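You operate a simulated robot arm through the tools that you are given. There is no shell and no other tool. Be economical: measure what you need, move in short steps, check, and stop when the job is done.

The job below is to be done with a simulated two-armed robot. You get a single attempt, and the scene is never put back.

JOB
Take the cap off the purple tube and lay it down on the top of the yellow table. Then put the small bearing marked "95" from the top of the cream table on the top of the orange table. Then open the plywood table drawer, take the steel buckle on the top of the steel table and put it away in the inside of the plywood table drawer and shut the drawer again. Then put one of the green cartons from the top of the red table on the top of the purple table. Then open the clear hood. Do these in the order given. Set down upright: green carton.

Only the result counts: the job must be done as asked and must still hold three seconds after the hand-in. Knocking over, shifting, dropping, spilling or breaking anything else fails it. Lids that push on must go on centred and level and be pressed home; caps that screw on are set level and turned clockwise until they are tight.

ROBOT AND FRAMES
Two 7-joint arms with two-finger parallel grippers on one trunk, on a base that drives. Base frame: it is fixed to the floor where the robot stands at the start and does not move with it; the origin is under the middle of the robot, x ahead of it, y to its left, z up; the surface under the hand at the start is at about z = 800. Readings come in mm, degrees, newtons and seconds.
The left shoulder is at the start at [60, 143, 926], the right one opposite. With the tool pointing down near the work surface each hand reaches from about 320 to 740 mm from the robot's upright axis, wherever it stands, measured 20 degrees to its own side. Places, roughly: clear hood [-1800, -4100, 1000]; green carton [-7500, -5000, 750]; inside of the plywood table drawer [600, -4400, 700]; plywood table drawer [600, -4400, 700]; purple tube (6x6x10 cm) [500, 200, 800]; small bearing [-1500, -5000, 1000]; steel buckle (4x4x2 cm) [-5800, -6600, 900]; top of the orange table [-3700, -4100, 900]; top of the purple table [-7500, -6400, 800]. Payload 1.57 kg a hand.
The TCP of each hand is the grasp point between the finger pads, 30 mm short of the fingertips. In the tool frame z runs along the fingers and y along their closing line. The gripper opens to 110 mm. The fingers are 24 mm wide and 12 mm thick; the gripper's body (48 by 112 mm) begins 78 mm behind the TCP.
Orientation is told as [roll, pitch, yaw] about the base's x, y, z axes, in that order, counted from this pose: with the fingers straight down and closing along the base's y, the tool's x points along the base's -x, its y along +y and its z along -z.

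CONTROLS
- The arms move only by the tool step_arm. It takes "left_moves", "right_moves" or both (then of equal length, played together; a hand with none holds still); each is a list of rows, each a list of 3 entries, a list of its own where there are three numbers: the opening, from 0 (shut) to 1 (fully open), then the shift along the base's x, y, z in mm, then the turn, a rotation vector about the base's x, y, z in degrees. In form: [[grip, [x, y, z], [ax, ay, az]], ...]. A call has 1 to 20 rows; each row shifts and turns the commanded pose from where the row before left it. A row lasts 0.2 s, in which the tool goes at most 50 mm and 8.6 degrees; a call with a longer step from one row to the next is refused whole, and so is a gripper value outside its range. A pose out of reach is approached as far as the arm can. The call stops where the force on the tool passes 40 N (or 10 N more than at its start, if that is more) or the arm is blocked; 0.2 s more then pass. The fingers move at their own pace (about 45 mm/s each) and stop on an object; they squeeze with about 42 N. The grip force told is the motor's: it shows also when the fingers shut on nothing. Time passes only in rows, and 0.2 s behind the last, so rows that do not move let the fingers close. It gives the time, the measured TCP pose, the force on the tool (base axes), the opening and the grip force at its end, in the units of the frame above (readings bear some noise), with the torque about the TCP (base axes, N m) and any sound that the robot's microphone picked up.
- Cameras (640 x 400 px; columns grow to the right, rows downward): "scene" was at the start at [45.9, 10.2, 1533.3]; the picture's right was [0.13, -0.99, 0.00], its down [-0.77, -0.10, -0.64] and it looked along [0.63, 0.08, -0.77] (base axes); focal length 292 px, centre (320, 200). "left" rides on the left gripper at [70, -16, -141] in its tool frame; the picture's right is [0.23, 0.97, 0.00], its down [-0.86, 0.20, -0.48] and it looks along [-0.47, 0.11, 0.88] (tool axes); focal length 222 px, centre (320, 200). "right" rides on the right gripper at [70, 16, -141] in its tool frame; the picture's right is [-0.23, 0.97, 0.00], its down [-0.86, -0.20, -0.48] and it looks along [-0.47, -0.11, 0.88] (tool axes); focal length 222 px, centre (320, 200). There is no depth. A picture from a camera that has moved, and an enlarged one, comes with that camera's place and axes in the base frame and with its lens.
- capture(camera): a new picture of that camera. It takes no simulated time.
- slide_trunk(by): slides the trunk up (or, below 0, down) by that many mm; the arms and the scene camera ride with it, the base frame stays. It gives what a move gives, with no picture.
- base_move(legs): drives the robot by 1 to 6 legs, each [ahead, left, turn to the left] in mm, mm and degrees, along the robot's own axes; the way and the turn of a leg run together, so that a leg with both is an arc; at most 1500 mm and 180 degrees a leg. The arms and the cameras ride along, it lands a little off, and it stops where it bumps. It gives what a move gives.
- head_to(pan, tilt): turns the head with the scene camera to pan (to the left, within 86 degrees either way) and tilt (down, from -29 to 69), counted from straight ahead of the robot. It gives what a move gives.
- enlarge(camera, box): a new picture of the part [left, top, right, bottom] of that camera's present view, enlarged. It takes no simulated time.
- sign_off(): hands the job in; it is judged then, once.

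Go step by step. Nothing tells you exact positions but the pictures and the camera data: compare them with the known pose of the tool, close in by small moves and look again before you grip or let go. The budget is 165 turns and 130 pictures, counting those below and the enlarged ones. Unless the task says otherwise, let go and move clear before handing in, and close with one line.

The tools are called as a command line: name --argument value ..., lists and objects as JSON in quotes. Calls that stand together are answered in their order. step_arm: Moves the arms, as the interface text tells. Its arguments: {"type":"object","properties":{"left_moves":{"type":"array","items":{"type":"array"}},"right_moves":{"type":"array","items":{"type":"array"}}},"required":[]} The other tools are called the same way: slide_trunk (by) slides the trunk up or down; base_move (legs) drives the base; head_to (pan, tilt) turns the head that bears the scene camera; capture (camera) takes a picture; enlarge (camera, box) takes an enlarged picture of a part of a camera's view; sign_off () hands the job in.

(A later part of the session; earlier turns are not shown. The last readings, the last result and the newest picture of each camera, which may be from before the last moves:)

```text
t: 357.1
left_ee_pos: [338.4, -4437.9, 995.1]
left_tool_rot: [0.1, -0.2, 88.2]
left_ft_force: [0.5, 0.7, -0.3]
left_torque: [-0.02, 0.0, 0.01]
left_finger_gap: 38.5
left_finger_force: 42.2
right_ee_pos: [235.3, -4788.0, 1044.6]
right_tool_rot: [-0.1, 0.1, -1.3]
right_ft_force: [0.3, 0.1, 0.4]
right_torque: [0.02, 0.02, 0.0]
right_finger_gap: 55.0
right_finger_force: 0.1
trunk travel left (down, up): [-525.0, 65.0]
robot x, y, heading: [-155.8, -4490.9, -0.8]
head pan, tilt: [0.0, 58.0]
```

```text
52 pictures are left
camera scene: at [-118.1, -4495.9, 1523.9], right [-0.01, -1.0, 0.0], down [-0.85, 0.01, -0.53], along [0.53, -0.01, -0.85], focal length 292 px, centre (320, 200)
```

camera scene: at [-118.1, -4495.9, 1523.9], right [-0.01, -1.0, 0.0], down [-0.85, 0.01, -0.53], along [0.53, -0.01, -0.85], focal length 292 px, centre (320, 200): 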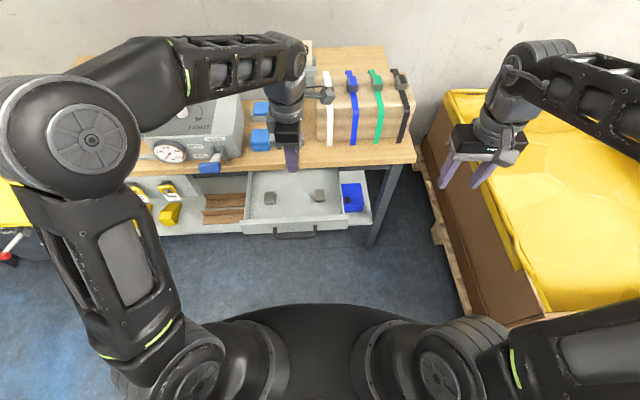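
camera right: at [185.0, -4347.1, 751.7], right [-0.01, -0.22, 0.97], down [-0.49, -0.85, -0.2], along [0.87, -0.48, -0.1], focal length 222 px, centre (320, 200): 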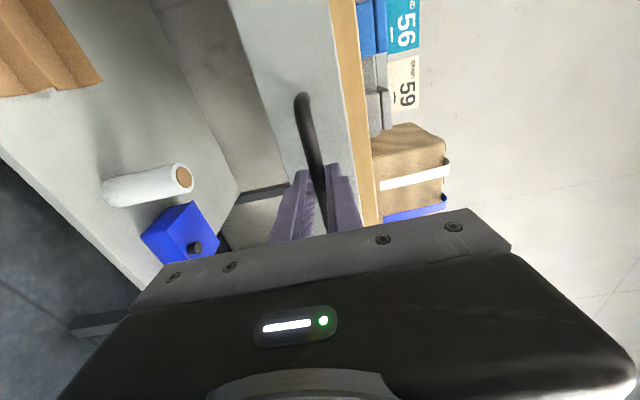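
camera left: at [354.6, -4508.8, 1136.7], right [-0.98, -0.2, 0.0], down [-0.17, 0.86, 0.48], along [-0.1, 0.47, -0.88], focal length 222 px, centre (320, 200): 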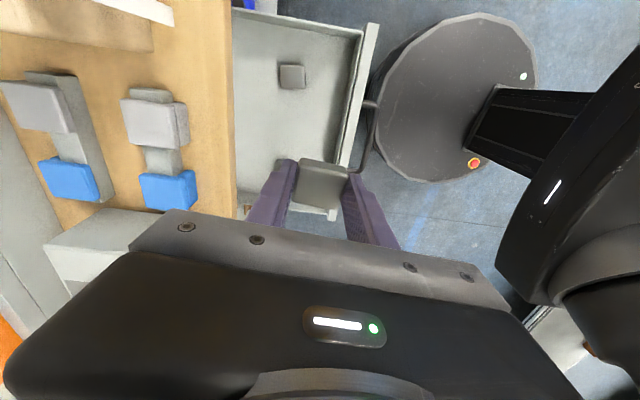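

Placement spot: [345, -4425], between the two items and the drawer front. I'll line up and lower partway, watching the arm's clearance.

step_arm --left_moves '[[0, [6, 12, -30], [0, 0, 0]], [0, [0, 0, -40], [0, 0, 0]], [0, [0, 0, -40], [0, 0, 0]], [0, [0, 0, -40], [0, 0, 0]], [0, [0, 0, -30], [0, 0, 0]], [0, [0, 0, 0], [0, 0, 0]]]'

capture --camera "scene"

capture --camera "left"

```text
t: 358.5
left_ee_pos: [344.6, -4425.2, 816.3]
left_tool_rot: [0.0, -0.2, 88.3]
left_ft_force: [0.8, 0.9, -0.8]
left_torque: [0.01, -0.04, 0.0]
left_finger_gap: 38.8
left_finger_force: 41.5
right_ee_pos: [234.7, -4788.6, 1043.6]
right_tool_rot: [-0.1, 0.1, -1.2]
right_ft_force: [0.3, 0.2, -0.4]
right_torque: [-0.01, 0.01, -0.03]
right_finger_gap: 55.2
right_finger_force: 0.1
trunk travel left (down, up): [-525.0, 65.0]
robot x, y, heading: [-158.4, -4496.4, -0.7]
head pan, tilt: [0.0, 58.0]
```

```text
51 pictures are left
camera scene: at [-118.4, -4495.9, 1523.8], right [-0.01, -1.0, 0.0], down [-0.85, 0.01, -0.53], along [0.53, -0.01, -0.85], focal length 292 px, centre (320, 200)
```

scene: 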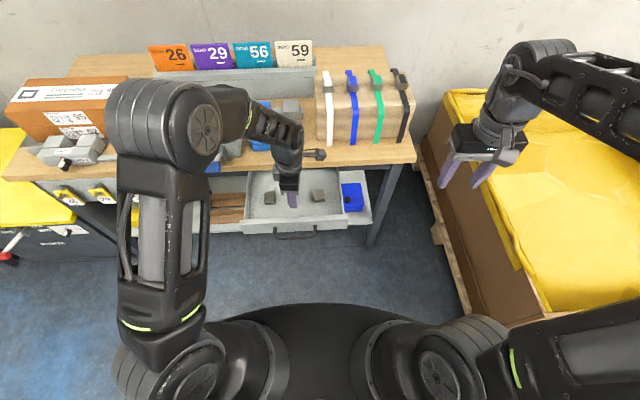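

```text
50 pictures are left
camera left: at [359.9, -4496.4, 957.4], right [-0.98, -0.2, 0.0], down [-0.17, 0.86, 0.48], along [-0.1, 0.47, -0.88], focal length 222 px, centre (320, 200)
```

left: 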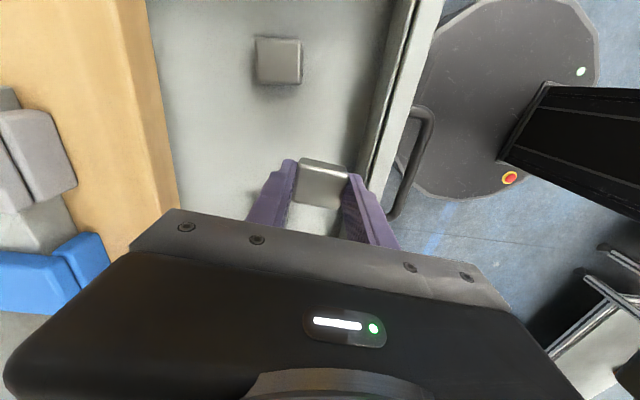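

The front wall is nearer than I thought, so I'll shift 23 mm deeper. First I'll check the arm's clearance above the table items.

enlarge --camera "scene" --box '[190, 80, 350, 240]'

```text
2.50 times, centred on (270, 160) of scene
camera zoom: at [-118.4, -4495.9, 1523.8], right [-0.01, -1.0, 0.0], down [-0.85, 0.01, -0.53], along [0.53, -0.01, -0.85], focal length 731 px, centre (445, 300)
```

zoom: 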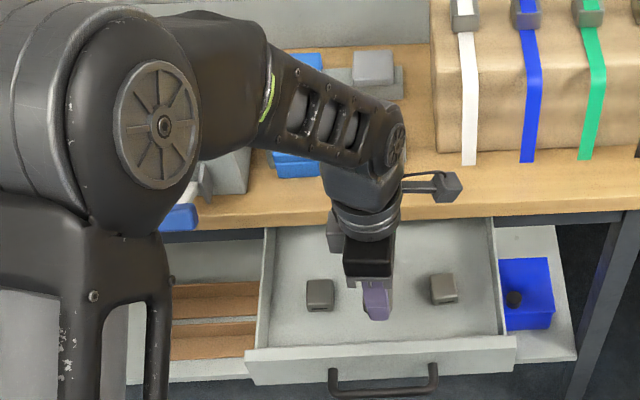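

The forearm stays in front of the table edge, so it is clear. I'll shift and lower to the floor of the drawer.

step_arm --left_moves '[[0, [23, 0, 0], [0, 0, 0]], [0, [0, 0, -25], [0, 0, 0]], [0, [0, 0, -22], [0, 0, 0]], [0, [0, 0, -4], [0, 0, 0]], [0, [0, 0, -3], [0, 0, 0]], [0, [0, 0, 0], [0, 0, 0]]]'

capture --camera "left"

```text
t: 359.9
left_ee_pos: [369.0, -4426.8, 762.8]
left_tool_rot: [0.1, -0.1, 88.3]
left_ft_force: [0.0, 0.1, 0.1]
left_torque: [0.03, 0.03, 0.01]
left_finger_gap: 38.9
left_finger_force: 42.6
right_ee_pos: [233.3, -4788.3, 1043.5]
right_tool_rot: [-0.1, 0.1, -1.2]
right_ft_force: [1.0, -0.1, 0.3]
right_torque: [0.0, -0.01, -0.01]
right_finger_gap: 54.8
right_finger_force: 0.0
trunk travel left (down, up): [-525.0, 65.0]
robot x, y, heading: [-158.5, -4496.4, -0.7]
head pan, tilt: [0.0, 58.0]
```

```text
48 pictures are left
camera left: at [383.6, -4497.3, 903.3], right [-0.98, -0.2, 0.0], down [-0.17, 0.86, 0.48], along [-0.1, 0.47, -0.88], focal length 222 px, centre (320, 200)
```

left: 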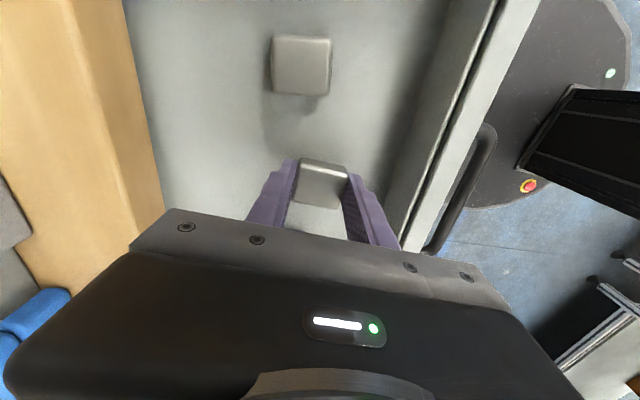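

No contact yet. I'll step down gently.

step_arm --left_moves '[[0, [0, 0, -3], [0, 0, 0]], [0, [0, 0, -3], [0, 0, 0]], [0, [0, 0, -2], [0, 0, 0]], [0, [0, 0, 0], [0, 0, 0]]]'

```text
t: 360.9
left_ee_pos: [368.6, -4425.8, 753.2]
left_tool_rot: [0.0, -0.1, 88.3]
left_ft_force: [0.4, 0.0, -0.3]
left_torque: [0.0, -0.02, -0.03]
left_finger_gap: 38.9
left_finger_force: 42.2
right_ee_pos: [233.4, -4787.4, 1043.3]
right_tool_rot: [-0.1, 0.0, -1.3]
right_ft_force: [0.1, 0.0, 0.3]
right_torque: [-0.01, 0.01, -0.02]
right_finger_gap: 55.1
right_finger_force: 0.0
trunk travel left (down, up): [-525.0, 65.0]
robot x, y, heading: [-159.7, -4492.5, -0.9]
head pan, tilt: [0.0, 58.0]
```

step_arm --left_moves '[[0, [0, 0, -3], [0, 0, 0]], [0, [0, 0, -3], [0, 0, 0]], [0, [0, 0, 0], [0, 0, 0]]]'

enlarge --camera "left" --box '[240, 20, 400, 220]'

```text
t: 361.7
left_ee_pos: [369.0, -4425.5, 748.7]
left_tool_rot: [0.1, -0.2, 88.3]
left_ft_force: [-0.5, 1.2, 1.1]
left_torque: [0.03, -0.02, 0.0]
left_finger_gap: 38.8
left_finger_force: 42.1
right_ee_pos: [234.5, -4788.9, 1043.6]
right_tool_rot: [-0.1, 0.0, -1.2]
right_ft_force: [0.8, 0.4, 0.4]
right_torque: [-0.04, 0.02, 0.0]
right_finger_gap: 55.0
right_finger_force: 0.1
trunk travel left (down, up): [-525.0, 65.0]
robot x, y, heading: [-157.1, -4496.8, -0.6]
head pan, tilt: [0.0, 58.0]
```

```text
2.00 times, centred on (320, 120) of left
camera zoom: at [383.3, -4496.7, 889.5], right [-0.98, -0.2, 0.0], down [-0.17, 0.86, 0.48], along [-0.1, 0.47, -0.88], focal length 444 px, centre (320, 360)
```

zoom: 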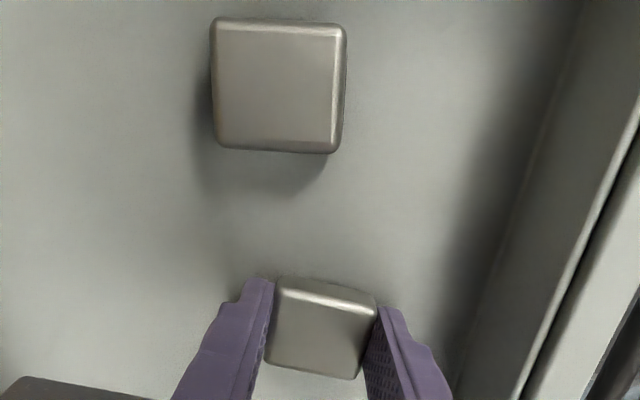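

Still free. Continuing down.

step_arm --left_moves '[[0, [0, 0, -3], [0, 0, 0]], [0, [0, 0, -2], [0, 0, 0]], [0, [0, 0, 0], [0, 0, 0]]]'

```text
t: 362.7
left_ee_pos: [372.0, -4425.6, 746.9]
left_tool_rot: [-0.5, 0.1, 88.4]
left_ft_force: [0.5, 2.6, 20.0]
left_torque: [0.15, 0.43, -0.07]
left_finger_gap: 38.9
left_finger_force: 42.1
right_ee_pos: [233.4, -4788.1, 1043.7]
right_tool_rot: [-0.1, -0.1, -1.2]
right_ft_force: [0.5, 0.7, -0.1]
right_torque: [-0.04, 0.02, 0.03]
right_finger_gap: 55.4
right_finger_force: 0.1
trunk travel left (down, up): [-525.0, 65.0]
robot x, y, heading: [-155.0, -4497.1, -0.6]
head pan, tilt: [0.0, 58.0]
stopped in row 3 (left hand): the force on the tool passed its limit at 41 N (the readings are from after the stop); the commanded pose is now the measured one
```

Contact with the drawer floor (20 N). I'll ease up 1 mm, release slowly and rise.

step_arm --left_moves '[[0, [0, 0, 1], [0, 0, 0]], [0.37, [0, 0, 0], [0, 0, 0]], [0.42, [0, 0, 0], [0, 0, 0]], [0.5, [0, 0, 0], [0, 0, 0]], [0.5, [0, 0, 0], [0, 0, 0]], [0.5, [0, 0, 25], [0, 0, 0]], [0.5, [0, 0, 40], [0, 0, 0]], [0.5, [0, 0, 40], [0, 0, 0]], [0.5, [0, 0, 40], [0, 0, 0]], [0.5, [0, 0, 40], [0, 0, 0]], [0.5, [0, 0, 0], [0, 0, 0]]]'

capture --camera "left"

```text
t: 365.1
left_ee_pos: [370.3, -4427.5, 931.9]
left_tool_rot: [-0.2, 0.0, 88.4]
left_ft_force: [0.3, 1.2, 0.7]
left_torque: [0.01, 0.03, 0.05]
left_finger_gap: 55.0
left_finger_force: 0.0
right_ee_pos: [234.0, -4788.9, 1043.7]
right_tool_rot: [-0.1, 0.0, -1.2]
right_ft_force: [-0.6, -0.2, -0.6]
right_torque: [0.0, 0.0, -0.02]
right_finger_gap: 55.2
right_finger_force: 0.1
trunk travel left (down, up): [-525.0, 65.0]
robot x, y, heading: [-160.0, -4498.5, -0.7]
head pan, tilt: [0.0, 58.0]
```

```text
46 pictures are left
camera left: at [384.8, -4498.1, 1072.2], right [-0.98, -0.2, 0.0], down [-0.18, 0.86, 0.48], along [-0.09, 0.47, -0.88], focal length 222 px, centre (320, 200)
```

left: 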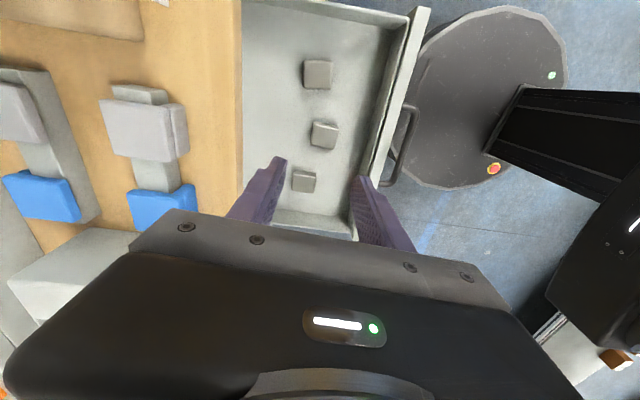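

The buckle rests in the drawer with the other two. To shut it, I'll back up 100 mm, turn the hand square, and bring two fingers in front of the handle bar.

base_move --legs '[[-100, 0, 0.7]]'

step_arm --left_moves '[[0.5, [-8, 0, 0], [0, 0, -8]], [0.5, [-8, 0, 0], [0, 0, -8]], [0.5, [-8, 0, 0], [0, 0, -8]], [0.5, [-8, 0, 0], [0, 0, -8]], [0.5, [-8, 0, 0], [0, 0, -8]], [0.5, [-8, 0, 0], [0, 0, -8]], [0.5, [-8, 0, 0], [0, 0, -8]], [0.5, [-8, 0, 0], [0, 0, -8]], [0.5, [-8, 0, 0], [0, 0, -8]], [0.5, [-8, 0, 0], [0, 0, -8]], [0.5, [-5, 0, 0], [0, 0, -8]], [0.5, [0, 0, 0], [0, 0, 0]]]'

capture --camera "left"

```text
t: 366.2
left_ee_pos: [269.1, -4419.2, 933.1]
left_tool_rot: [-0.4, 0.0, 89.1]
left_ft_force: [-0.3, -0.2, 0.2]
left_torque: [-0.01, -0.06, 0.01]
left_finger_gap: 55.3
left_finger_force: 0.1
right_ee_pos: [137.6, -4783.5, 1045.0]
right_tool_rot: [-0.2, -0.1, -0.4]
right_ft_force: [0.2, 0.4, -0.7]
right_torque: [-0.02, -0.03, 0.03]
right_finger_gap: 54.8
right_finger_force: 0.1
trunk travel left (down, up): [-525.0, 65.0]
robot x, y, heading: [-255.0, -4495.9, 0.1]
head pan, tilt: [0.0, 58.0]
```

```text
t: 368.8
left_ee_pos: [187.1, -4419.3, 930.3]
left_tool_rot: [-0.2, -0.1, 1.0]
left_ft_force: [0.5, -1.3, -0.2]
left_torque: [-0.03, -0.03, 0.03]
left_finger_gap: 55.0
left_finger_force: 0.1
right_ee_pos: [140.2, -4781.9, 1042.4]
right_tool_rot: [-0.1, 0.0, -0.4]
right_ft_force: [0.2, -0.1, -0.7]
right_torque: [0.01, 0.06, 0.04]
right_finger_gap: 55.0
right_finger_force: 0.1
trunk travel left (down, up): [-525.0, 65.0]
robot x, y, heading: [-255.5, -4500.9, 0.1]
head pan, tilt: [0.0, 58.0]
```

```text
45 pictures are left
camera left: at [117.8, -4436.9, 1072.2], right [-0.24, 0.97, 0.0], down [0.85, 0.22, 0.48], along [0.46, 0.11, -0.88], focal length 222 px, centre (320, 200)
```

left: 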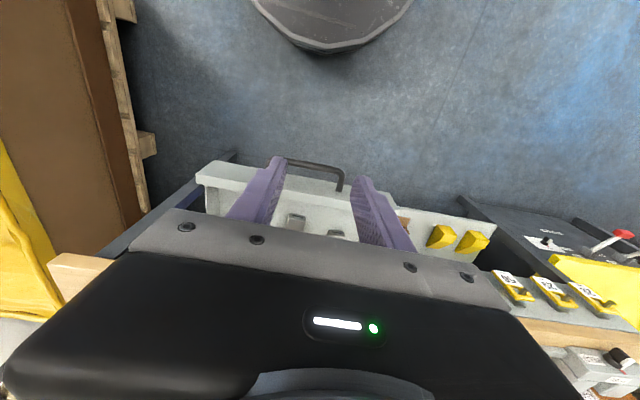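

The bar centre is at [239, -4417]. I'll lower in front of it and start pushing.

step_arm --left_moves '[[0.5, [0, 2, -45], [0, 0, 0]], [0.5, [0, 0, -45], [0, 0, 0]], [0.5, [0, 0, -45], [0, 0, 0]], [0.5, [0, 0, -44], [0, 0, 0]], [0.5, [20, 0, 0], [0, 0, 0]], [0.5, [15, 0, 0], [0, 0, 0]], [0.5, [15, 0, 0], [0, 0, 0]], [0.5, [15, 0, 0], [0, 0, 0]], [0.5, [15, 0, 0], [0, 0, 0]], [0.5, [15, 0, 0], [0, 0, 0]], [0.5, [15, 0, 0], [0, 0, 0]]]'

capture --camera "scene"

```text
t: 371.2
left_ee_pos: [296.4, -4418.5, 751.9]
left_tool_rot: [-0.3, 0.0, 1.2]
left_ft_force: [-0.2, 0.7, 1.0]
left_torque: [0.01, 0.0, -0.02]
left_finger_gap: 55.1
left_finger_force: 0.1
right_ee_pos: [139.6, -4783.2, 1043.0]
right_tool_rot: [-0.1, -0.1, -0.4]
right_ft_force: [0.7, -0.7, 0.3]
right_torque: [0.01, -0.01, -0.02]
right_finger_gap: 55.1
right_finger_force: 0.1
trunk travel left (down, up): [-525.0, 65.0]
robot x, y, heading: [-252.6, -4496.7, 0.1]
head pan, tilt: [0.0, 58.0]
```

```text
44 pictures are left
camera scene: at [-216.0, -4494.9, 1523.8], right [0.0, -1.0, 0.0], down [-0.85, 0.0, -0.53], along [0.53, 0.0, -0.85], focal length 292 px, centre (320, 200)
```

scene: 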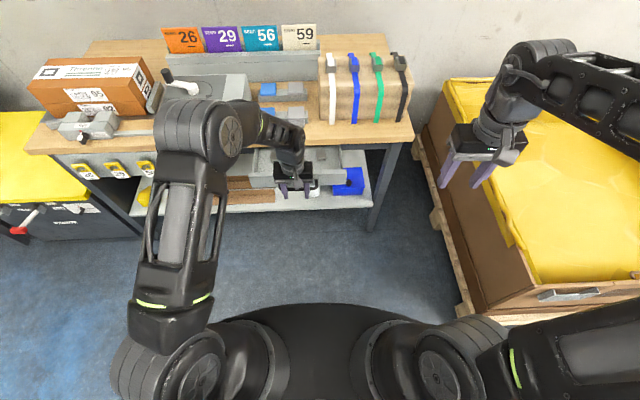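

The drawer is going in smoothly. I'll keep pushing.

step_arm --left_moves '[[0.5, [16, 0, 0], [0, 0, 0]], [0.5, [16, 0, 0], [0, 0, 0]], [0.5, [16, 0, 0], [0, 0, 0]], [0.5, [16, 0, 0], [0, 0, 0]], [0.5, [16, 0, 0], [0, 0, 0]], [0.5, [16, 0, 0], [0, 0, 0]], [0.5, [10, 0, 0], [0, 0, 0]], [0.5, [5, 0, 0], [0, 0, 0]]]'

capture --camera "scene"

```text
t: 373.0
left_ee_pos: [406.5, -4418.6, 749.6]
left_tool_rot: [-0.1, 0.0, 1.1]
left_ft_force: [-0.2, -0.3, -0.2]
left_torque: [0.01, 0.02, 0.01]
left_finger_gap: 55.1
left_finger_force: 0.1
right_ee_pos: [139.5, -4783.0, 1043.5]
right_tool_rot: [-0.1, 0.0, -0.4]
right_ft_force: [-0.6, -0.2, -0.7]
right_torque: [-0.03, 0.02, 0.0]
right_finger_gap: 54.8
right_finger_force: 0.0
trunk travel left (down, up): [-525.0, 65.0]
robot x, y, heading: [-256.6, -4492.7, 0.4]
head pan, tilt: [0.0, 58.0]
```

```text
43 pictures are left
camera scene: at [-216.3, -4494.9, 1523.8], right [0.0, -1.0, 0.0], down [-0.85, 0.0, -0.53], along [0.53, 0.0, -0.85], focal length 292 px, centre (320, 200)
```

scene: 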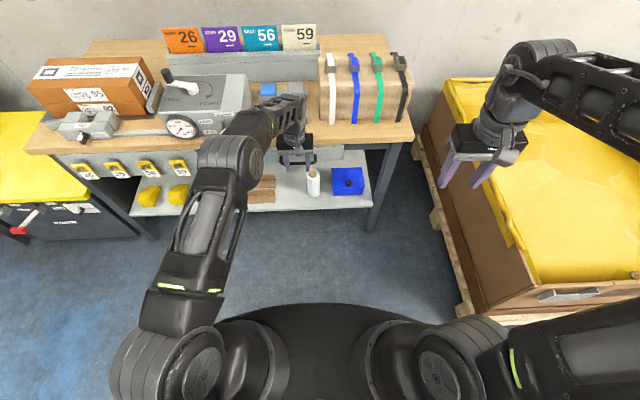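

Nearly shut. I'll finish with small steps until it seats.

step_arm --left_moves '[[0.5, [5, 0, 0], [0, 0, 0]], [0.5, [4, 0, 0], [0, 0, 0]], [0.5, [3, 0, 0], [0, 0, 0]], [0.5, [3, 0, 0], [0, 0, 0]], [0.5, [2, 0, 0], [0, 0, 0]], [0.5, [2, 0, 0], [0, 0, 0]]]'

enlarge --camera "scene" --box '[220, 120, 380, 220]'

```text
t: 374.4
left_ee_pos: [425.5, -4416.8, 751.4]
left_tool_rot: [-0.4, 0.0, 1.1]
left_ft_force: [-1.2, 0.6, -0.1]
left_torque: [0.01, 0.0, 0.01]
left_finger_gap: 55.0
left_finger_force: 0.0
right_ee_pos: [139.3, -4782.6, 1044.9]
right_tool_rot: [-0.2, 0.0, -0.4]
right_ft_force: [0.0, 0.3, -0.1]
right_torque: [0.02, 0.01, 0.02]
right_finger_gap: 55.2
right_finger_force: 0.2
trunk travel left (down, up): [-525.0, 65.0]
robot x, y, heading: [-257.8, -4494.9, 0.5]
head pan, tilt: [0.0, 58.0]
```

```text
4.00 times, centred on (300, 170) of scene
camera zoom: at [-216.4, -4494.9, 1523.8], right [0.0, -1.0, 0.0], down [-0.85, 0.0, -0.53], along [0.53, 0.0, -0.85], focal length 1169 px, centre (400, 320)
```

zoom: 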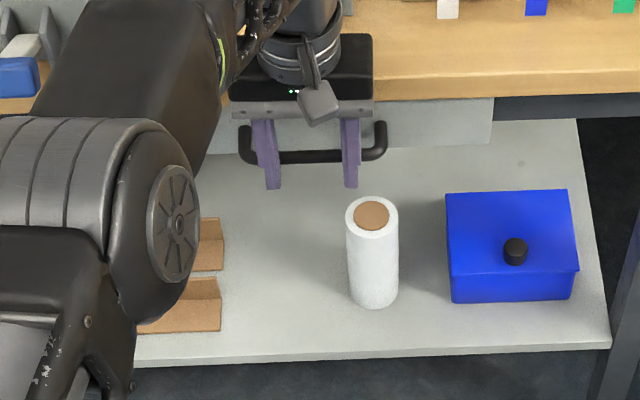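

step_arm --left_moves '[[0.5, [2, 0, 0], [0, 0, 0]], [0.5, [2, 0, 0], [0, 0, 0]], [0.5, [2, 0, 0], [0, 0, 0]], [0.5, [2, 0, 0], [0, 0, 0]], [0.5, [2, 0, 0], [0, 0, 0]]]'

enlarge --camera "scene" --box '[220, 120, 380, 220]'

```text
t: 375.6
left_ee_pos: [427.9, -4418.2, 752.0]
left_tool_rot: [-0.2, 0.7, 1.2]
left_ft_force: [-36.3, -0.8, -1.4]
left_torque: [-0.25, 0.62, 1.08]
left_finger_gap: 55.1
left_finger_force: 0.5
right_ee_pos: [136.6, -4782.5, 1044.6]
right_tool_rot: [-0.1, -0.2, -0.4]
right_ft_force: [-0.1, 0.2, -0.5]
right_torque: [0.02, 0.0, -0.02]
right_finger_gap: 55.0
right_finger_force: 0.1
trunk travel left (down, up): [-525.0, 65.0]
robot x, y, heading: [-254.0, -4492.2, -0.1]
head pan, tilt: [0.0, 58.0]
```

```text
4.00 times, centred on (300, 170) of scene
camera zoom: at [-220.4, -4494.9, 1523.9], right [0.0, -1.0, 0.0], down [-0.85, 0.0, -0.53], along [0.53, 0.0, -0.85], focal length 1169 px, centre (400, 320)
```

zoom: 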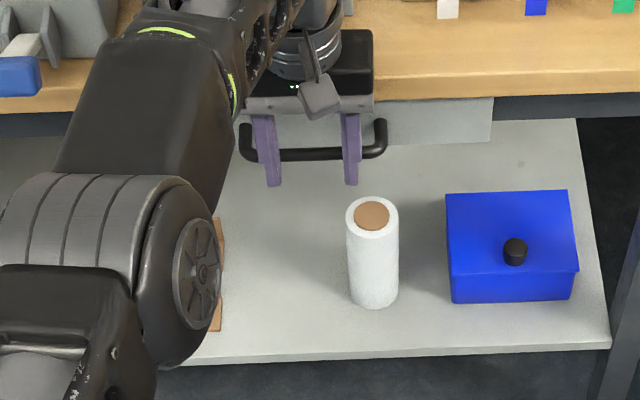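

The drawer has seated (36 N stop), so it is shut. I'll withdraw, lift the hand and head for the red table.

step_arm --left_moves '[[0.5, [-15, 0, 0], [0, 0, 0]], [0.5, [-25, 0, 0], [0, 0, 0]], [0.5, [-25, 0, 0], [0, 0, 0]], [0.5, [-25, 0, 0], [0, 0, 0]], [0.5, [-25, 0, 0], [0, 0, 0]], [0.5, [-25, 0, 10], [0, 0, 0]], [0.5, [-15, 5, 40], [0, 0, 0]], [0.5, [0, 10, 45], [0, 0, 0]], [0.5, [0, 10, 45], [0, 0, 0]], [0.5, [0, 10, 45], [0, 0, 0]], [0.5, [0, 10, 45], [0, 0, 0]], [0.5, [0, 10, 45], [0, 0, 0]]]'

capture --camera "scene"

base_move --legs '[[-350, 0, 0], [0, 0, -90], [1450, 0, 0], [1400, 0, 0], [0, 0, -90], [1500, 0, 0]]'

base_move --legs '[[1500, 0, 0], [1500, 0, 0], [1450, 0, 0]]'

```text
t: 378.2
left_ee_pos: [281.0, -4362.1, 1027.9]
left_tool_rot: [-0.2, 0.1, 1.0]
left_ft_force: [-0.4, 0.7, 0.1]
left_torque: [0.02, -0.02, -0.03]
left_finger_gap: 55.2
left_finger_force: 0.0
right_ee_pos: [139.8, -4783.9, 1043.9]
right_tool_rot: [-0.2, 0.0, -0.4]
right_ft_force: [0.4, -0.1, 0.7]
right_torque: [-0.02, -0.01, 0.02]
right_finger_gap: 54.8
right_finger_force: 0.1
trunk travel left (down, up): [-525.0, 65.0]
robot x, y, heading: [-258.4, -4492.7, 0.2]
head pan, tilt: [0.0, 58.0]
```

```text
40 pictures are left
camera scene: at [-216.8, -4494.7, 1523.8], right [0.0, -1.0, 0.0], down [-0.85, 0.0, -0.53], along [0.53, 0.0, -0.85], focal length 292 px, centre (320, 200)
```

scene: 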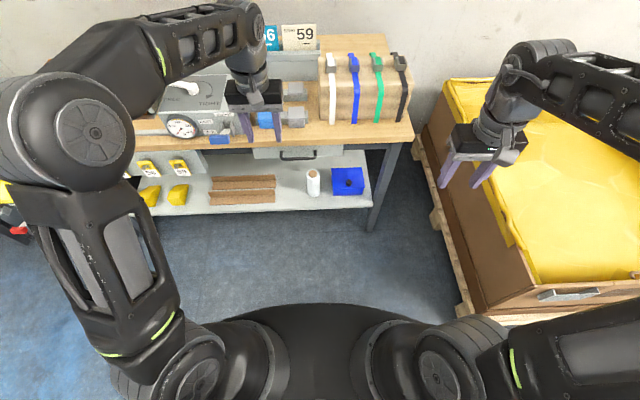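

```text
t: 408.5
left_ee_pos: [-2597.5, -7493.6, 1027.8]
left_tool_rot: [-0.2, -0.1, -179.7]
left_ft_force: [0.5, 0.0, 0.3]
left_torque: [0.02, 0.03, 0.0]
left_finger_gap: 55.1
left_finger_force: 0.1
right_ee_pos: [-2447.8, -7074.8, 1043.1]
right_tool_rot: [-0.1, 0.1, 178.6]
right_ft_force: [0.7, -0.4, 0.0]
right_torque: [0.02, -0.02, -0.01]
right_finger_gap: 55.0
right_finger_force: 0.0
trunk travel left (down, up): [-525.0, 65.0]
robot x, y, heading: [-2056.8, -7365.9, 179.1]
head pan, tilt: [0.0, 58.0]
```

```text
t: 429.9
left_ee_pos: [-7097.0, -7402.5, 1027.9]
left_tool_rot: [-0.2, 0.0, 178.4]
left_ft_force: [-1.3, 0.1, -0.4]
left_torque: [0.03, 0.01, 0.02]
left_finger_gap: 54.9
left_finger_force: 0.0
right_ee_pos: [-6933.3, -6990.5, 1043.9]
right_tool_rot: [-0.1, -0.1, 177.0]
right_ft_force: [0.4, -0.1, 0.8]
right_torque: [0.02, -0.02, -0.02]
right_finger_gap: 55.1
right_finger_force: 0.1
trunk travel left (down, up): [-525.0, 65.0]
robot x, y, heading: [-6554.3, -7297.5, 177.5]
head pan, tilt: [0.0, 58.0]
```

I'm in the west aisle. I'll go north to the red table and face it.

base_move --legs '[[0, 0, -87.5], [1200, 0, 0], [1120, 0, 0], [0, 0, 90]]'

head_to --pan 0 --tilt 35

capture --camera "scene"

```text
t: 449.0
left_ee_pos: [-7019.7, -5105.0, 1027.5]
left_tool_rot: [-0.2, 0.0, -179.1]
left_ft_force: [0.1, -0.4, 0.6]
left_torque: [0.03, -0.04, -0.01]
left_finger_gap: 55.0
left_finger_force: 0.1
right_ee_pos: [-6875.5, -4686.4, 1043.8]
right_tool_rot: [-0.1, 0.1, 179.3]
right_ft_force: [-0.3, 0.1, -0.7]
right_torque: [0.0, -0.03, 0.0]
right_finger_gap: 55.0
right_finger_force: 0.0
trunk travel left (down, up): [-525.0, 65.0]
robot x, y, heading: [-6481.3, -4973.1, 179.8]
head pan, tilt: [0.0, 58.0]
```

```text
t: 449.9
left_ee_pos: [-7020.1, -5107.0, 1028.1]
left_tool_rot: [-0.2, 0.0, -179.2]
left_ft_force: [-0.9, 0.1, -0.3]
left_torque: [0.02, -0.02, 0.01]
left_finger_gap: 55.3
left_finger_force: 0.1
right_ee_pos: [-6875.4, -4687.2, 1042.5]
right_tool_rot: [-0.3, 0.0, 179.3]
right_ft_force: [-0.7, -0.4, 0.0]
right_torque: [-0.03, 0.01, 0.04]
right_finger_gap: 55.3
right_finger_force: 0.0
trunk travel left (down, up): [-525.0, 65.0]
robot x, y, heading: [-6481.6, -4980.3, 179.9]
head pan, tilt: [0.0, 35.0]
```

```text
39 pictures are left
camera scene: at [-6540.2, -4974.8, 1555.7], right [0.0, 1.0, 0.0], down [0.57, 0.0, -0.82], along [-0.82, 0.0, -0.57], focal length 292 px, centre (320, 200)
```

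scene: 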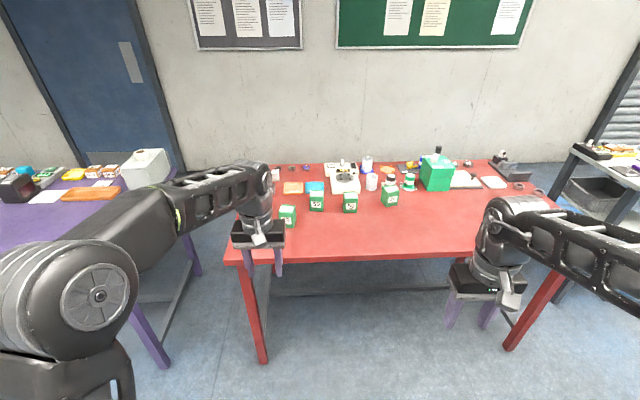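

Several green cartons stand on the red table. I'll zoom in.

enlarge --camera "scene" --box '[260, 160, 420, 240]'

```text
4.00 times, centred on (340, 200) of scene
camera zoom: at [-6540.2, -4974.8, 1555.7], right [0.0, 1.0, 0.0], down [0.57, 0.0, -0.82], along [-0.82, 0.0, -0.57], focal length 1169 px, centre (240, 200)
```

zoom: 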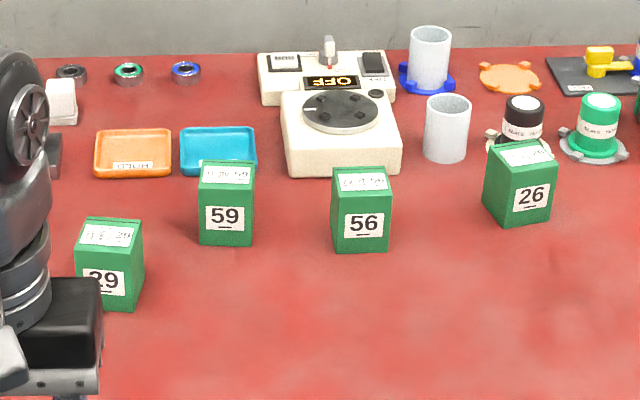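

I'll take carton "29" at the near left corner (about [-7510, -5111]), which has the most free space. Driving in.

base_move --legs '[[470, 60, 0]]'

head_to --pan 5 --tilt 55

capture --camera "scene"

capture --camera "left"

```text
t: 452.8
left_ee_pos: [-7494.7, -5168.0, 1027.1]
left_tool_rot: [-0.3, 0.0, -178.9]
left_ft_force: [-0.7, 0.1, -0.7]
left_torque: [-0.01, 0.0, 0.0]
left_finger_gap: 55.0
left_finger_force: 0.1
right_ee_pos: [-7351.0, -4747.8, 1043.1]
right_tool_rot: [-0.1, 0.0, 179.5]
right_ft_force: [-0.2, -1.2, 0.0]
right_torque: [0.01, -0.02, -0.01]
right_finger_gap: 54.9
right_finger_force: 0.1
trunk travel left (down, up): [-525.0, 65.0]
robot x, y, heading: [-6957.1, -5040.0, -179.9]
head pan, tilt: [0.0, 35.0]
```

```text
t: 453.6
left_ee_pos: [-7493.3, -5167.9, 1027.9]
left_tool_rot: [-0.2, 0.0, -178.9]
left_ft_force: [-1.2, -0.1, 0.5]
left_torque: [0.01, 0.01, 0.0]
left_finger_gap: 55.0
left_finger_force: 0.0
right_ee_pos: [-7351.6, -4748.0, 1044.5]
right_tool_rot: [-0.1, -0.1, 179.5]
right_ft_force: [-0.2, 0.4, 0.0]
right_torque: [-0.01, -0.03, 0.01]
right_finger_gap: 55.0
right_finger_force: 0.1
trunk travel left (down, up): [-525.0, 65.0]
robot x, y, heading: [-6959.4, -5036.6, -180.0]
head pan, tilt: [5.0, 55.0]
```

```text
37 pictures are left
camera scene: at [-6999.1, -5041.4, 1527.6], right [-0.09, 1.0, 0.0], down [0.82, 0.07, -0.57], along [-0.57, -0.05, -0.82], focal length 292 px, centre (320, 200)
```

scene: 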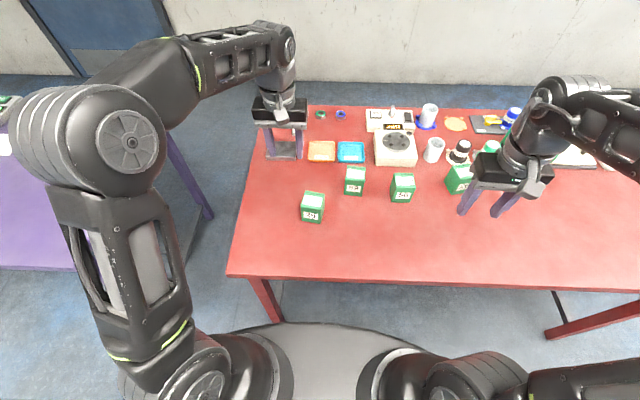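

```text
36 pictures are left
camera left: at [-7424.1, -5151.4, 1168.4], right [0.25, -0.97, 0.0], down [-0.85, -0.22, 0.48], along [-0.46, -0.11, -0.88], focal length 222 px, centre (320, 200)
```

left: 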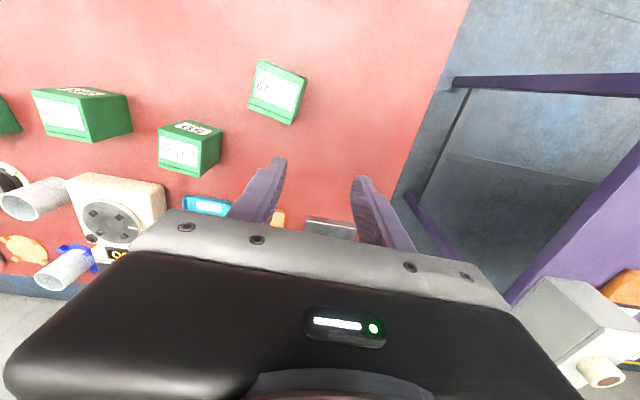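

Carton "29": centre about [-7448, -5100], top z≈865, aligned with the axes. I'll move above it and partly descend.

step_arm --left_moves '[[1, [15, 23, 0], [0, 0, 0]], [1, [15, 23, 0], [0, 0, 0]], [1, [16, 22, 0], [0, 0, 0]], [1, [0, 0, -40], [0, 0, 0]], [1, [0, 0, -40], [0, 0, 0]], [1, [0, 0, 0], [0, 0, 0]]]'

capture --camera "left"

enlarge --camera "scene" --box '[240, 140, 400, 240]'

```text
t: 455.0
left_ee_pos: [-7449.7, -5100.5, 947.6]
left_tool_rot: [-0.2, 0.0, -178.9]
left_ft_force: [-0.4, -0.6, 0.1]
left_torque: [0.02, -0.02, 0.01]
left_finger_gap: 110.2
left_finger_force: 0.0
right_ee_pos: [-7351.1, -4748.4, 1044.4]
right_tool_rot: [-0.2, -0.1, 179.5]
right_ft_force: [0.8, 1.1, 0.8]
right_torque: [0.0, 0.03, -0.02]
right_finger_gap: 54.9
right_finger_force: 0.0
trunk travel left (down, up): [-525.0, 65.0]
robot x, y, heading: [-6955.7, -5035.2, -179.7]
head pan, tilt: [5.0, 55.0]
```

```text
35 pictures are left
camera left: at [-7378.5, -5084.3, 1088.7], right [0.25, -0.97, 0.0], down [-0.85, -0.22, 0.48], along [-0.46, -0.11, -0.88], focal length 222 px, centre (320, 200)
```

left: 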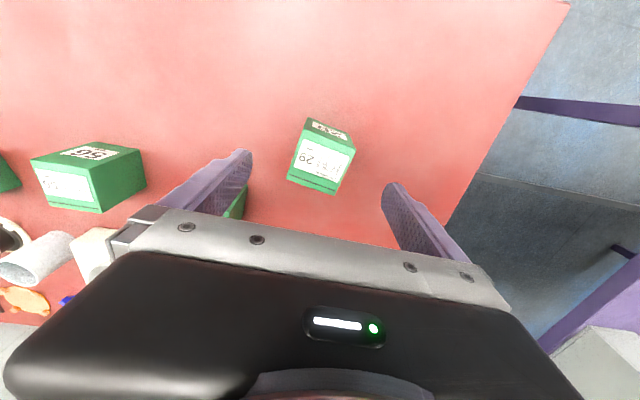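

```text
4.00 times, centred on (320, 190) of scene
camera zoom: at [-6998.7, -5041.5, 1527.5], right [-0.09, 1.0, 0.0], down [0.82, 0.07, -0.57], along [-0.57, -0.05, -0.82], focal length 1169 px, centre (320, 240)
```

zoom: 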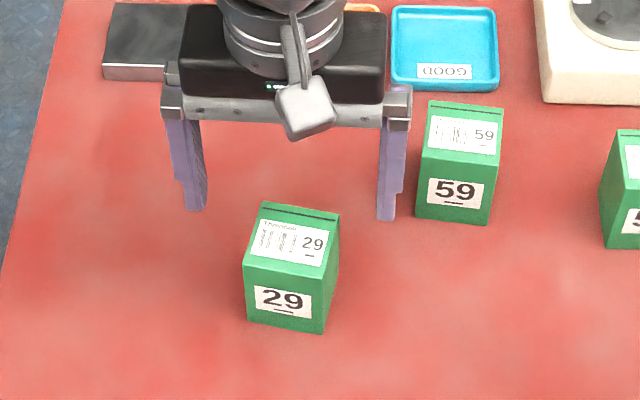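

Refined: carton centre [-7444, -5101], top about z 880. Descending around it.

step_arm --left_moves '[[1, [5, -2, -30], [0, 0, 0]], [1, [0, 0, -30], [0, 0, 0]], [1, [0, 0, -22], [0, 0, 0]], [1, [0, 0, 0], [0, 0, 0]]]'

enlarge --camera "scene" --box '[260, 160, 380, 235]'

```text
t: 456.0
left_ee_pos: [-7442.9, -5101.5, 866.1]
left_tool_rot: [-0.3, 0.0, -178.9]
left_ft_force: [-0.6, -0.1, -0.1]
left_torque: [0.02, -0.03, 0.01]
left_finger_gap: 110.0
left_finger_force: 0.2
right_ee_pos: [-7351.2, -4747.6, 1044.0]
right_tool_rot: [-0.2, -0.1, 179.5]
right_ft_force: [0.6, -0.1, 0.7]
right_torque: [0.03, 0.02, 0.03]
right_finger_gap: 55.4
right_finger_force: 0.0
trunk travel left (down, up): [-525.0, 65.0]
robot x, y, heading: [-6961.1, -5036.1, -180.1]
head pan, tilt: [5.0, 55.0]
```

```text
5.33 times, centred on (320, 198) of scene
camera zoom: at [-6998.8, -5041.4, 1527.5], right [-0.09, 1.0, 0.0], down [0.82, 0.07, -0.57], along [-0.57, -0.05, -0.82], focal length 1559 px, centre (320, 213)
```

zoom: 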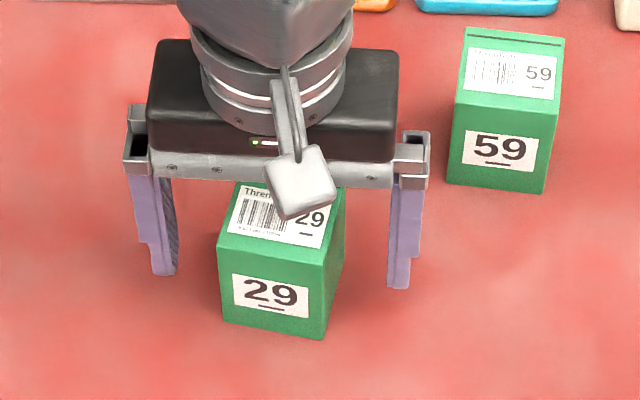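

step_arm --left_moves '[[1, [0, 0, -12], [0, 0, 0]], [0.6, [0, 0, 0], [0, 0, 0]], [0.3, [0, 0, 0], [0, 0, 0]], [0, [0, 0, 0], [0, 0, 0]], [0, [0, 0, 0], [0, 0, 0]], [0, [0, 0, 0], [0, 0, 0]], [0, [0, 0, 0], [0, 0, 0]], [0, [0, 0, 15], [0, 0, 0]], [0, [0, 0, 25], [0, 0, 0]], [0, [0, 0, 0], [0, 0, 0]]]'

enlarge --camera "scene" --box '[260, 140, 380, 240]'

```text
t: 458.2
left_ee_pos: [-7443.9, -5101.2, 893.4]
left_tool_rot: [-0.2, 0.1, -178.9]
left_ft_force: [0.0, 0.3, -2.8]
left_torque: [-0.04, 0.0, -0.03]
left_finger_gap: 57.8
left_finger_force: 42.0
right_ee_pos: [-7350.6, -4747.5, 1043.4]
right_tool_rot: [-0.3, 0.0, 179.5]
right_ft_force: [0.2, 0.0, 0.4]
right_torque: [0.01, -0.02, -0.02]
right_finger_gap: 55.1
right_finger_force: 0.2
trunk travel left (down, up): [-525.0, 65.0]
robot x, y, heading: [-6955.5, -5035.1, -180.1]
head pan, tilt: [5.0, 55.0]
```

```text
4.00 times, centred on (320, 190) of scene
camera zoom: at [-6999.3, -5041.3, 1527.5], right [-0.09, 1.0, 0.0], down [0.82, 0.07, -0.57], along [-0.57, -0.05, -0.82], focal length 1169 px, centre (320, 240)
```

zoom: 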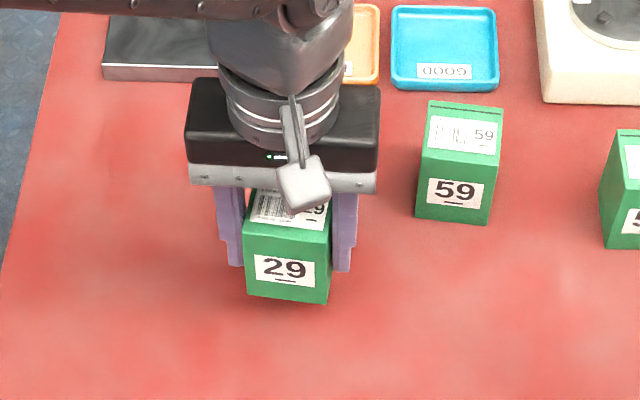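

The carton is lifted. I'll raise it, back off, and drive to the purple table.

step_arm --left_moves '[[0, [10, -5, 35], [0, 0, 0]], [0, [10, -5, 35], [0, 0, 0]], [0, [10, -5, 35], [0, 0, 0]]]'

base_move --legs '[[-450, 0, 0], [0, 0, 90], [1380, 0, 0], [0, 0, -90]]'

head_to --pan 0 --tilt 38

capture --camera "scene"

```text
t: 459.0
left_ee_pos: [-7412.4, -5116.8, 998.5]
left_tool_rot: [-0.1, -0.1, -178.9]
left_ft_force: [0.0, -0.1, -1.5]
left_torque: [0.01, 0.01, 0.01]
left_finger_gap: 57.6
left_finger_force: 41.2
right_ee_pos: [-7351.3, -4748.3, 1043.8]
right_tool_rot: [-0.2, -0.1, 179.5]
right_ft_force: [0.2, -0.7, 0.2]
right_torque: [-0.02, 0.01, -0.01]
right_finger_gap: 55.0
right_finger_force: 0.0
trunk travel left (down, up): [-525.0, 65.0]
robot x, y, heading: [-6952.3, -5034.5, -180.0]
head pan, tilt: [5.0, 55.0]
```

```text
t: 475.8
left_ee_pos: [-6954.0, -6516.0, 998.7]
left_tool_rot: [-0.1, 0.0, -176.8]
left_ft_force: [-0.1, -0.6, -3.0]
left_torque: [-0.02, -0.02, 0.0]
left_finger_gap: 56.3
left_finger_force: 42.1
right_ee_pos: [-6906.2, -6145.2, 1043.9]
right_tool_rot: [-0.2, 0.0, -178.3]
right_ft_force: [-0.1, 0.2, -0.4]
right_torque: [0.02, 0.0, 0.01]
right_finger_gap: 54.9
right_finger_force: 0.2
trunk travel left (down, up): [-525.0, 65.0]
robot x, y, heading: [-6502.6, -6416.6, -177.4]
head pan, tilt: [5.0, 55.0]
```

```text
t: 476.6
left_ee_pos: [-6953.2, -6515.1, 997.5]
left_tool_rot: [-0.2, 0.0, -176.8]
left_ft_force: [-0.2, -0.5, -2.1]
left_torque: [0.0, 0.02, -0.01]
left_finger_gap: 56.0
left_finger_force: 41.5
right_ee_pos: [-6905.2, -6144.8, 1043.4]
right_tool_rot: [-0.2, -0.1, -178.3]
right_ft_force: [-1.2, 0.1, -0.2]
right_torque: [0.0, 0.0, -0.04]
right_finger_gap: 55.0
right_finger_force: 0.0
trunk travel left (down, up): [-525.0, 65.0]
robot x, y, heading: [-6500.5, -6416.8, -177.9]
head pan, tilt: [0.0, 38.0]
```

```text
31 pictures are left
camera scene: at [-6557.7, -6419.1, 1551.1], right [-0.04, 1.0, 0.0], down [0.62, 0.02, -0.79], along [-0.79, -0.03, -0.62], focal length 292 px, centre (320, 200)
```

scene: 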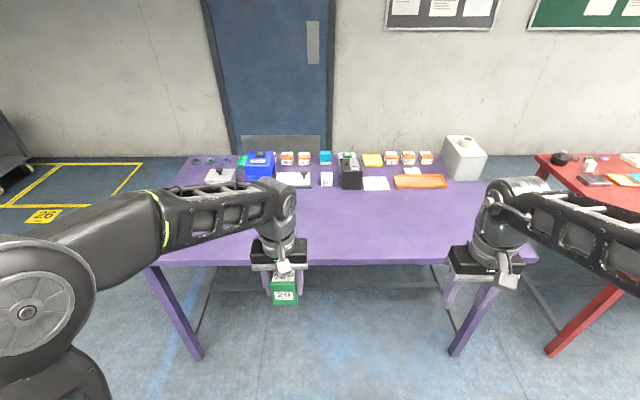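

The front half of the purple table is empty. I'll drive in so the carton is over it and look.

base_move --legs '[[365, 0, 0]]'

head_to --pan 8 --tilt 55

step_arm --left_moves '[[0, [0, 0, -35], [0, 0, 0]], [0, [0, 0, -35], [0, 0, 0]], [0, [0, 0, -20], [0, 0, 0]], [0, [0, 0, 0], [0, 0, 0]]]'

capture --camera "scene"

```text
t: 478.9
left_ee_pos: [-7317.9, -6528.2, 997.7]
left_tool_rot: [-0.2, 0.1, -177.0]
left_ft_force: [-0.7, -0.6, -1.7]
left_torque: [-0.01, -0.06, 0.02]
left_finger_gap: 56.1
left_finger_force: 42.0
right_ee_pos: [-7270.3, -6157.3, 1044.8]
right_tool_rot: [-0.2, 0.1, -178.6]
right_ft_force: [0.1, 0.0, 0.3]
right_torque: [0.0, -0.03, -0.02]
right_finger_gap: 55.0
right_finger_force: 0.0
trunk travel left (down, up): [-525.0, 65.0]
robot x, y, heading: [-6863.3, -6431.1, -178.1]
head pan, tilt: [0.0, 38.0]
```

```text
t: 479.7
left_ee_pos: [-7317.4, -6528.0, 997.6]
left_tool_rot: [-0.2, 0.0, -176.9]
left_ft_force: [0.3, 0.6, -2.4]
left_torque: [-0.01, -0.03, 0.02]
left_finger_gap: 55.8
left_finger_force: 41.9
right_ee_pos: [-7269.3, -6157.4, 1043.1]
right_tool_rot: [-0.2, -0.1, -178.5]
right_ft_force: [-0.1, 0.1, -0.6]
right_torque: [0.01, 0.03, 0.02]
right_finger_gap: 54.9
right_finger_force: 0.1
trunk travel left (down, up): [-525.0, 65.0]
robot x, y, heading: [-6863.1, -6430.9, -178.2]
head pan, tilt: [8.0, 55.0]
```

```text
t: 480.7
left_ee_pos: [-7316.0, -6529.8, 906.8]
left_tool_rot: [-0.2, -0.1, -176.9]
left_ft_force: [0.4, -0.3, -2.1]
left_torque: [0.01, -0.01, 0.0]
left_finger_gap: 55.9
left_finger_force: 41.7
right_ee_pos: [-7269.0, -6157.6, 1044.4]
right_tool_rot: [-0.2, -0.1, -178.5]
right_ft_force: [-0.4, 0.1, -0.3]
right_torque: [-0.03, 0.01, 0.0]
right_finger_gap: 54.8
right_finger_force: 0.1
trunk travel left (down, up): [-525.0, 65.0]
robot x, y, heading: [-6864.9, -6428.7, -178.1]
head pan, tilt: [8.0, 55.0]
```

```text
30 pictures are left
camera scene: at [-6906.4, -6441.9, 1527.5], right [-0.17, 0.98, 0.0], down [0.81, 0.14, -0.57], along [-0.56, -0.1, -0.82], focal length 292 px, centre (320, 200)
```

scene: 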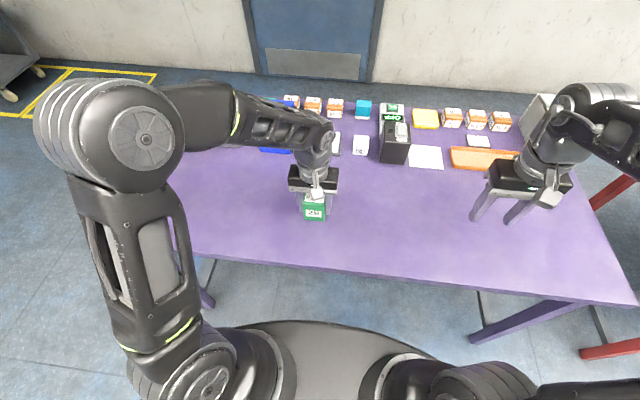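

Clear. I'll lower toward the tabletop.

step_arm --left_moves '[[0, [0, 0, -20], [0, 0, 0]], [0, [0, 0, -20], [0, 0, 0]], [0, [0, 0, 0], [0, 0, 0]]]'

enlarge --camera "scene" --box '[260, 150, 380, 250]'

```text
t: 481.5
left_ee_pos: [-7316.8, -6528.1, 866.3]
left_tool_rot: [-0.1, 0.1, -176.9]
left_ft_force: [0.6, 0.0, -2.0]
left_torque: [0.0, -0.02, -0.02]
left_finger_gap: 55.8
left_finger_force: 42.0
right_ee_pos: [-7270.6, -6156.6, 1044.1]
right_tool_rot: [-0.2, -0.1, -178.5]
right_ft_force: [0.6, 0.6, 0.2]
right_torque: [-0.01, -0.01, -0.03]
right_finger_gap: 55.1
right_finger_force: 0.1
trunk travel left (down, up): [-525.0, 65.0]
robot x, y, heading: [-6868.5, -6429.8, -177.9]
head pan, tilt: [8.0, 55.0]
```

```text
4.00 times, centred on (320, 200) of scene
camera zoom: at [-6906.5, -6442.0, 1527.5], right [-0.17, 0.98, 0.0], down [0.81, 0.14, -0.57], along [-0.56, -0.1, -0.82], focal length 1169 px, centre (320, 200)
```

zoom: 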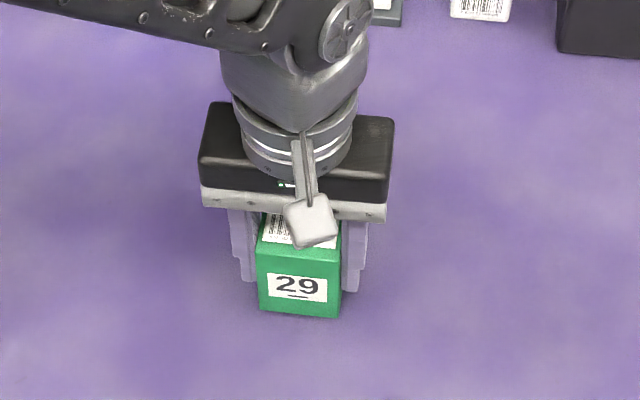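

step_arm --left_moves '[[0, [0, 0, -5], [0, 0, 0]], [0, [0, 0, -5], [0, 0, 0]], [0, [0, 0, -4], [0, 0, 0]], [0, [0, 0, -3], [0, 0, 0]], [0, [0, 0, 0], [0, 0, 0]]]'

```text
t: 482.9
left_ee_pos: [-7317.2, -6527.9, 853.7]
left_tool_rot: [-0.2, -0.3, -176.9]
left_ft_force: [6.1, -1.4, 21.4]
left_torque: [-0.48, -0.74, 0.03]
left_finger_gap: 55.7
left_finger_force: 41.8
right_ee_pos: [-7267.8, -6157.6, 1044.1]
right_tool_rot: [-0.2, -0.3, -178.5]
right_ft_force: [1.4, -0.5, -0.6]
right_torque: [-0.02, 0.0, 0.0]
right_finger_gap: 54.9
right_finger_force: 0.1
trunk travel left (down, up): [-525.0, 65.0]
robot x, y, heading: [-6865.1, -6431.1, -177.6]
head pan, tilt: [8.0, 55.0]
stopped in row 5 (left hand): the force on the tool passed its limit at 41 N (the readings are from after the stop); the commanded pose is now the measured one
```

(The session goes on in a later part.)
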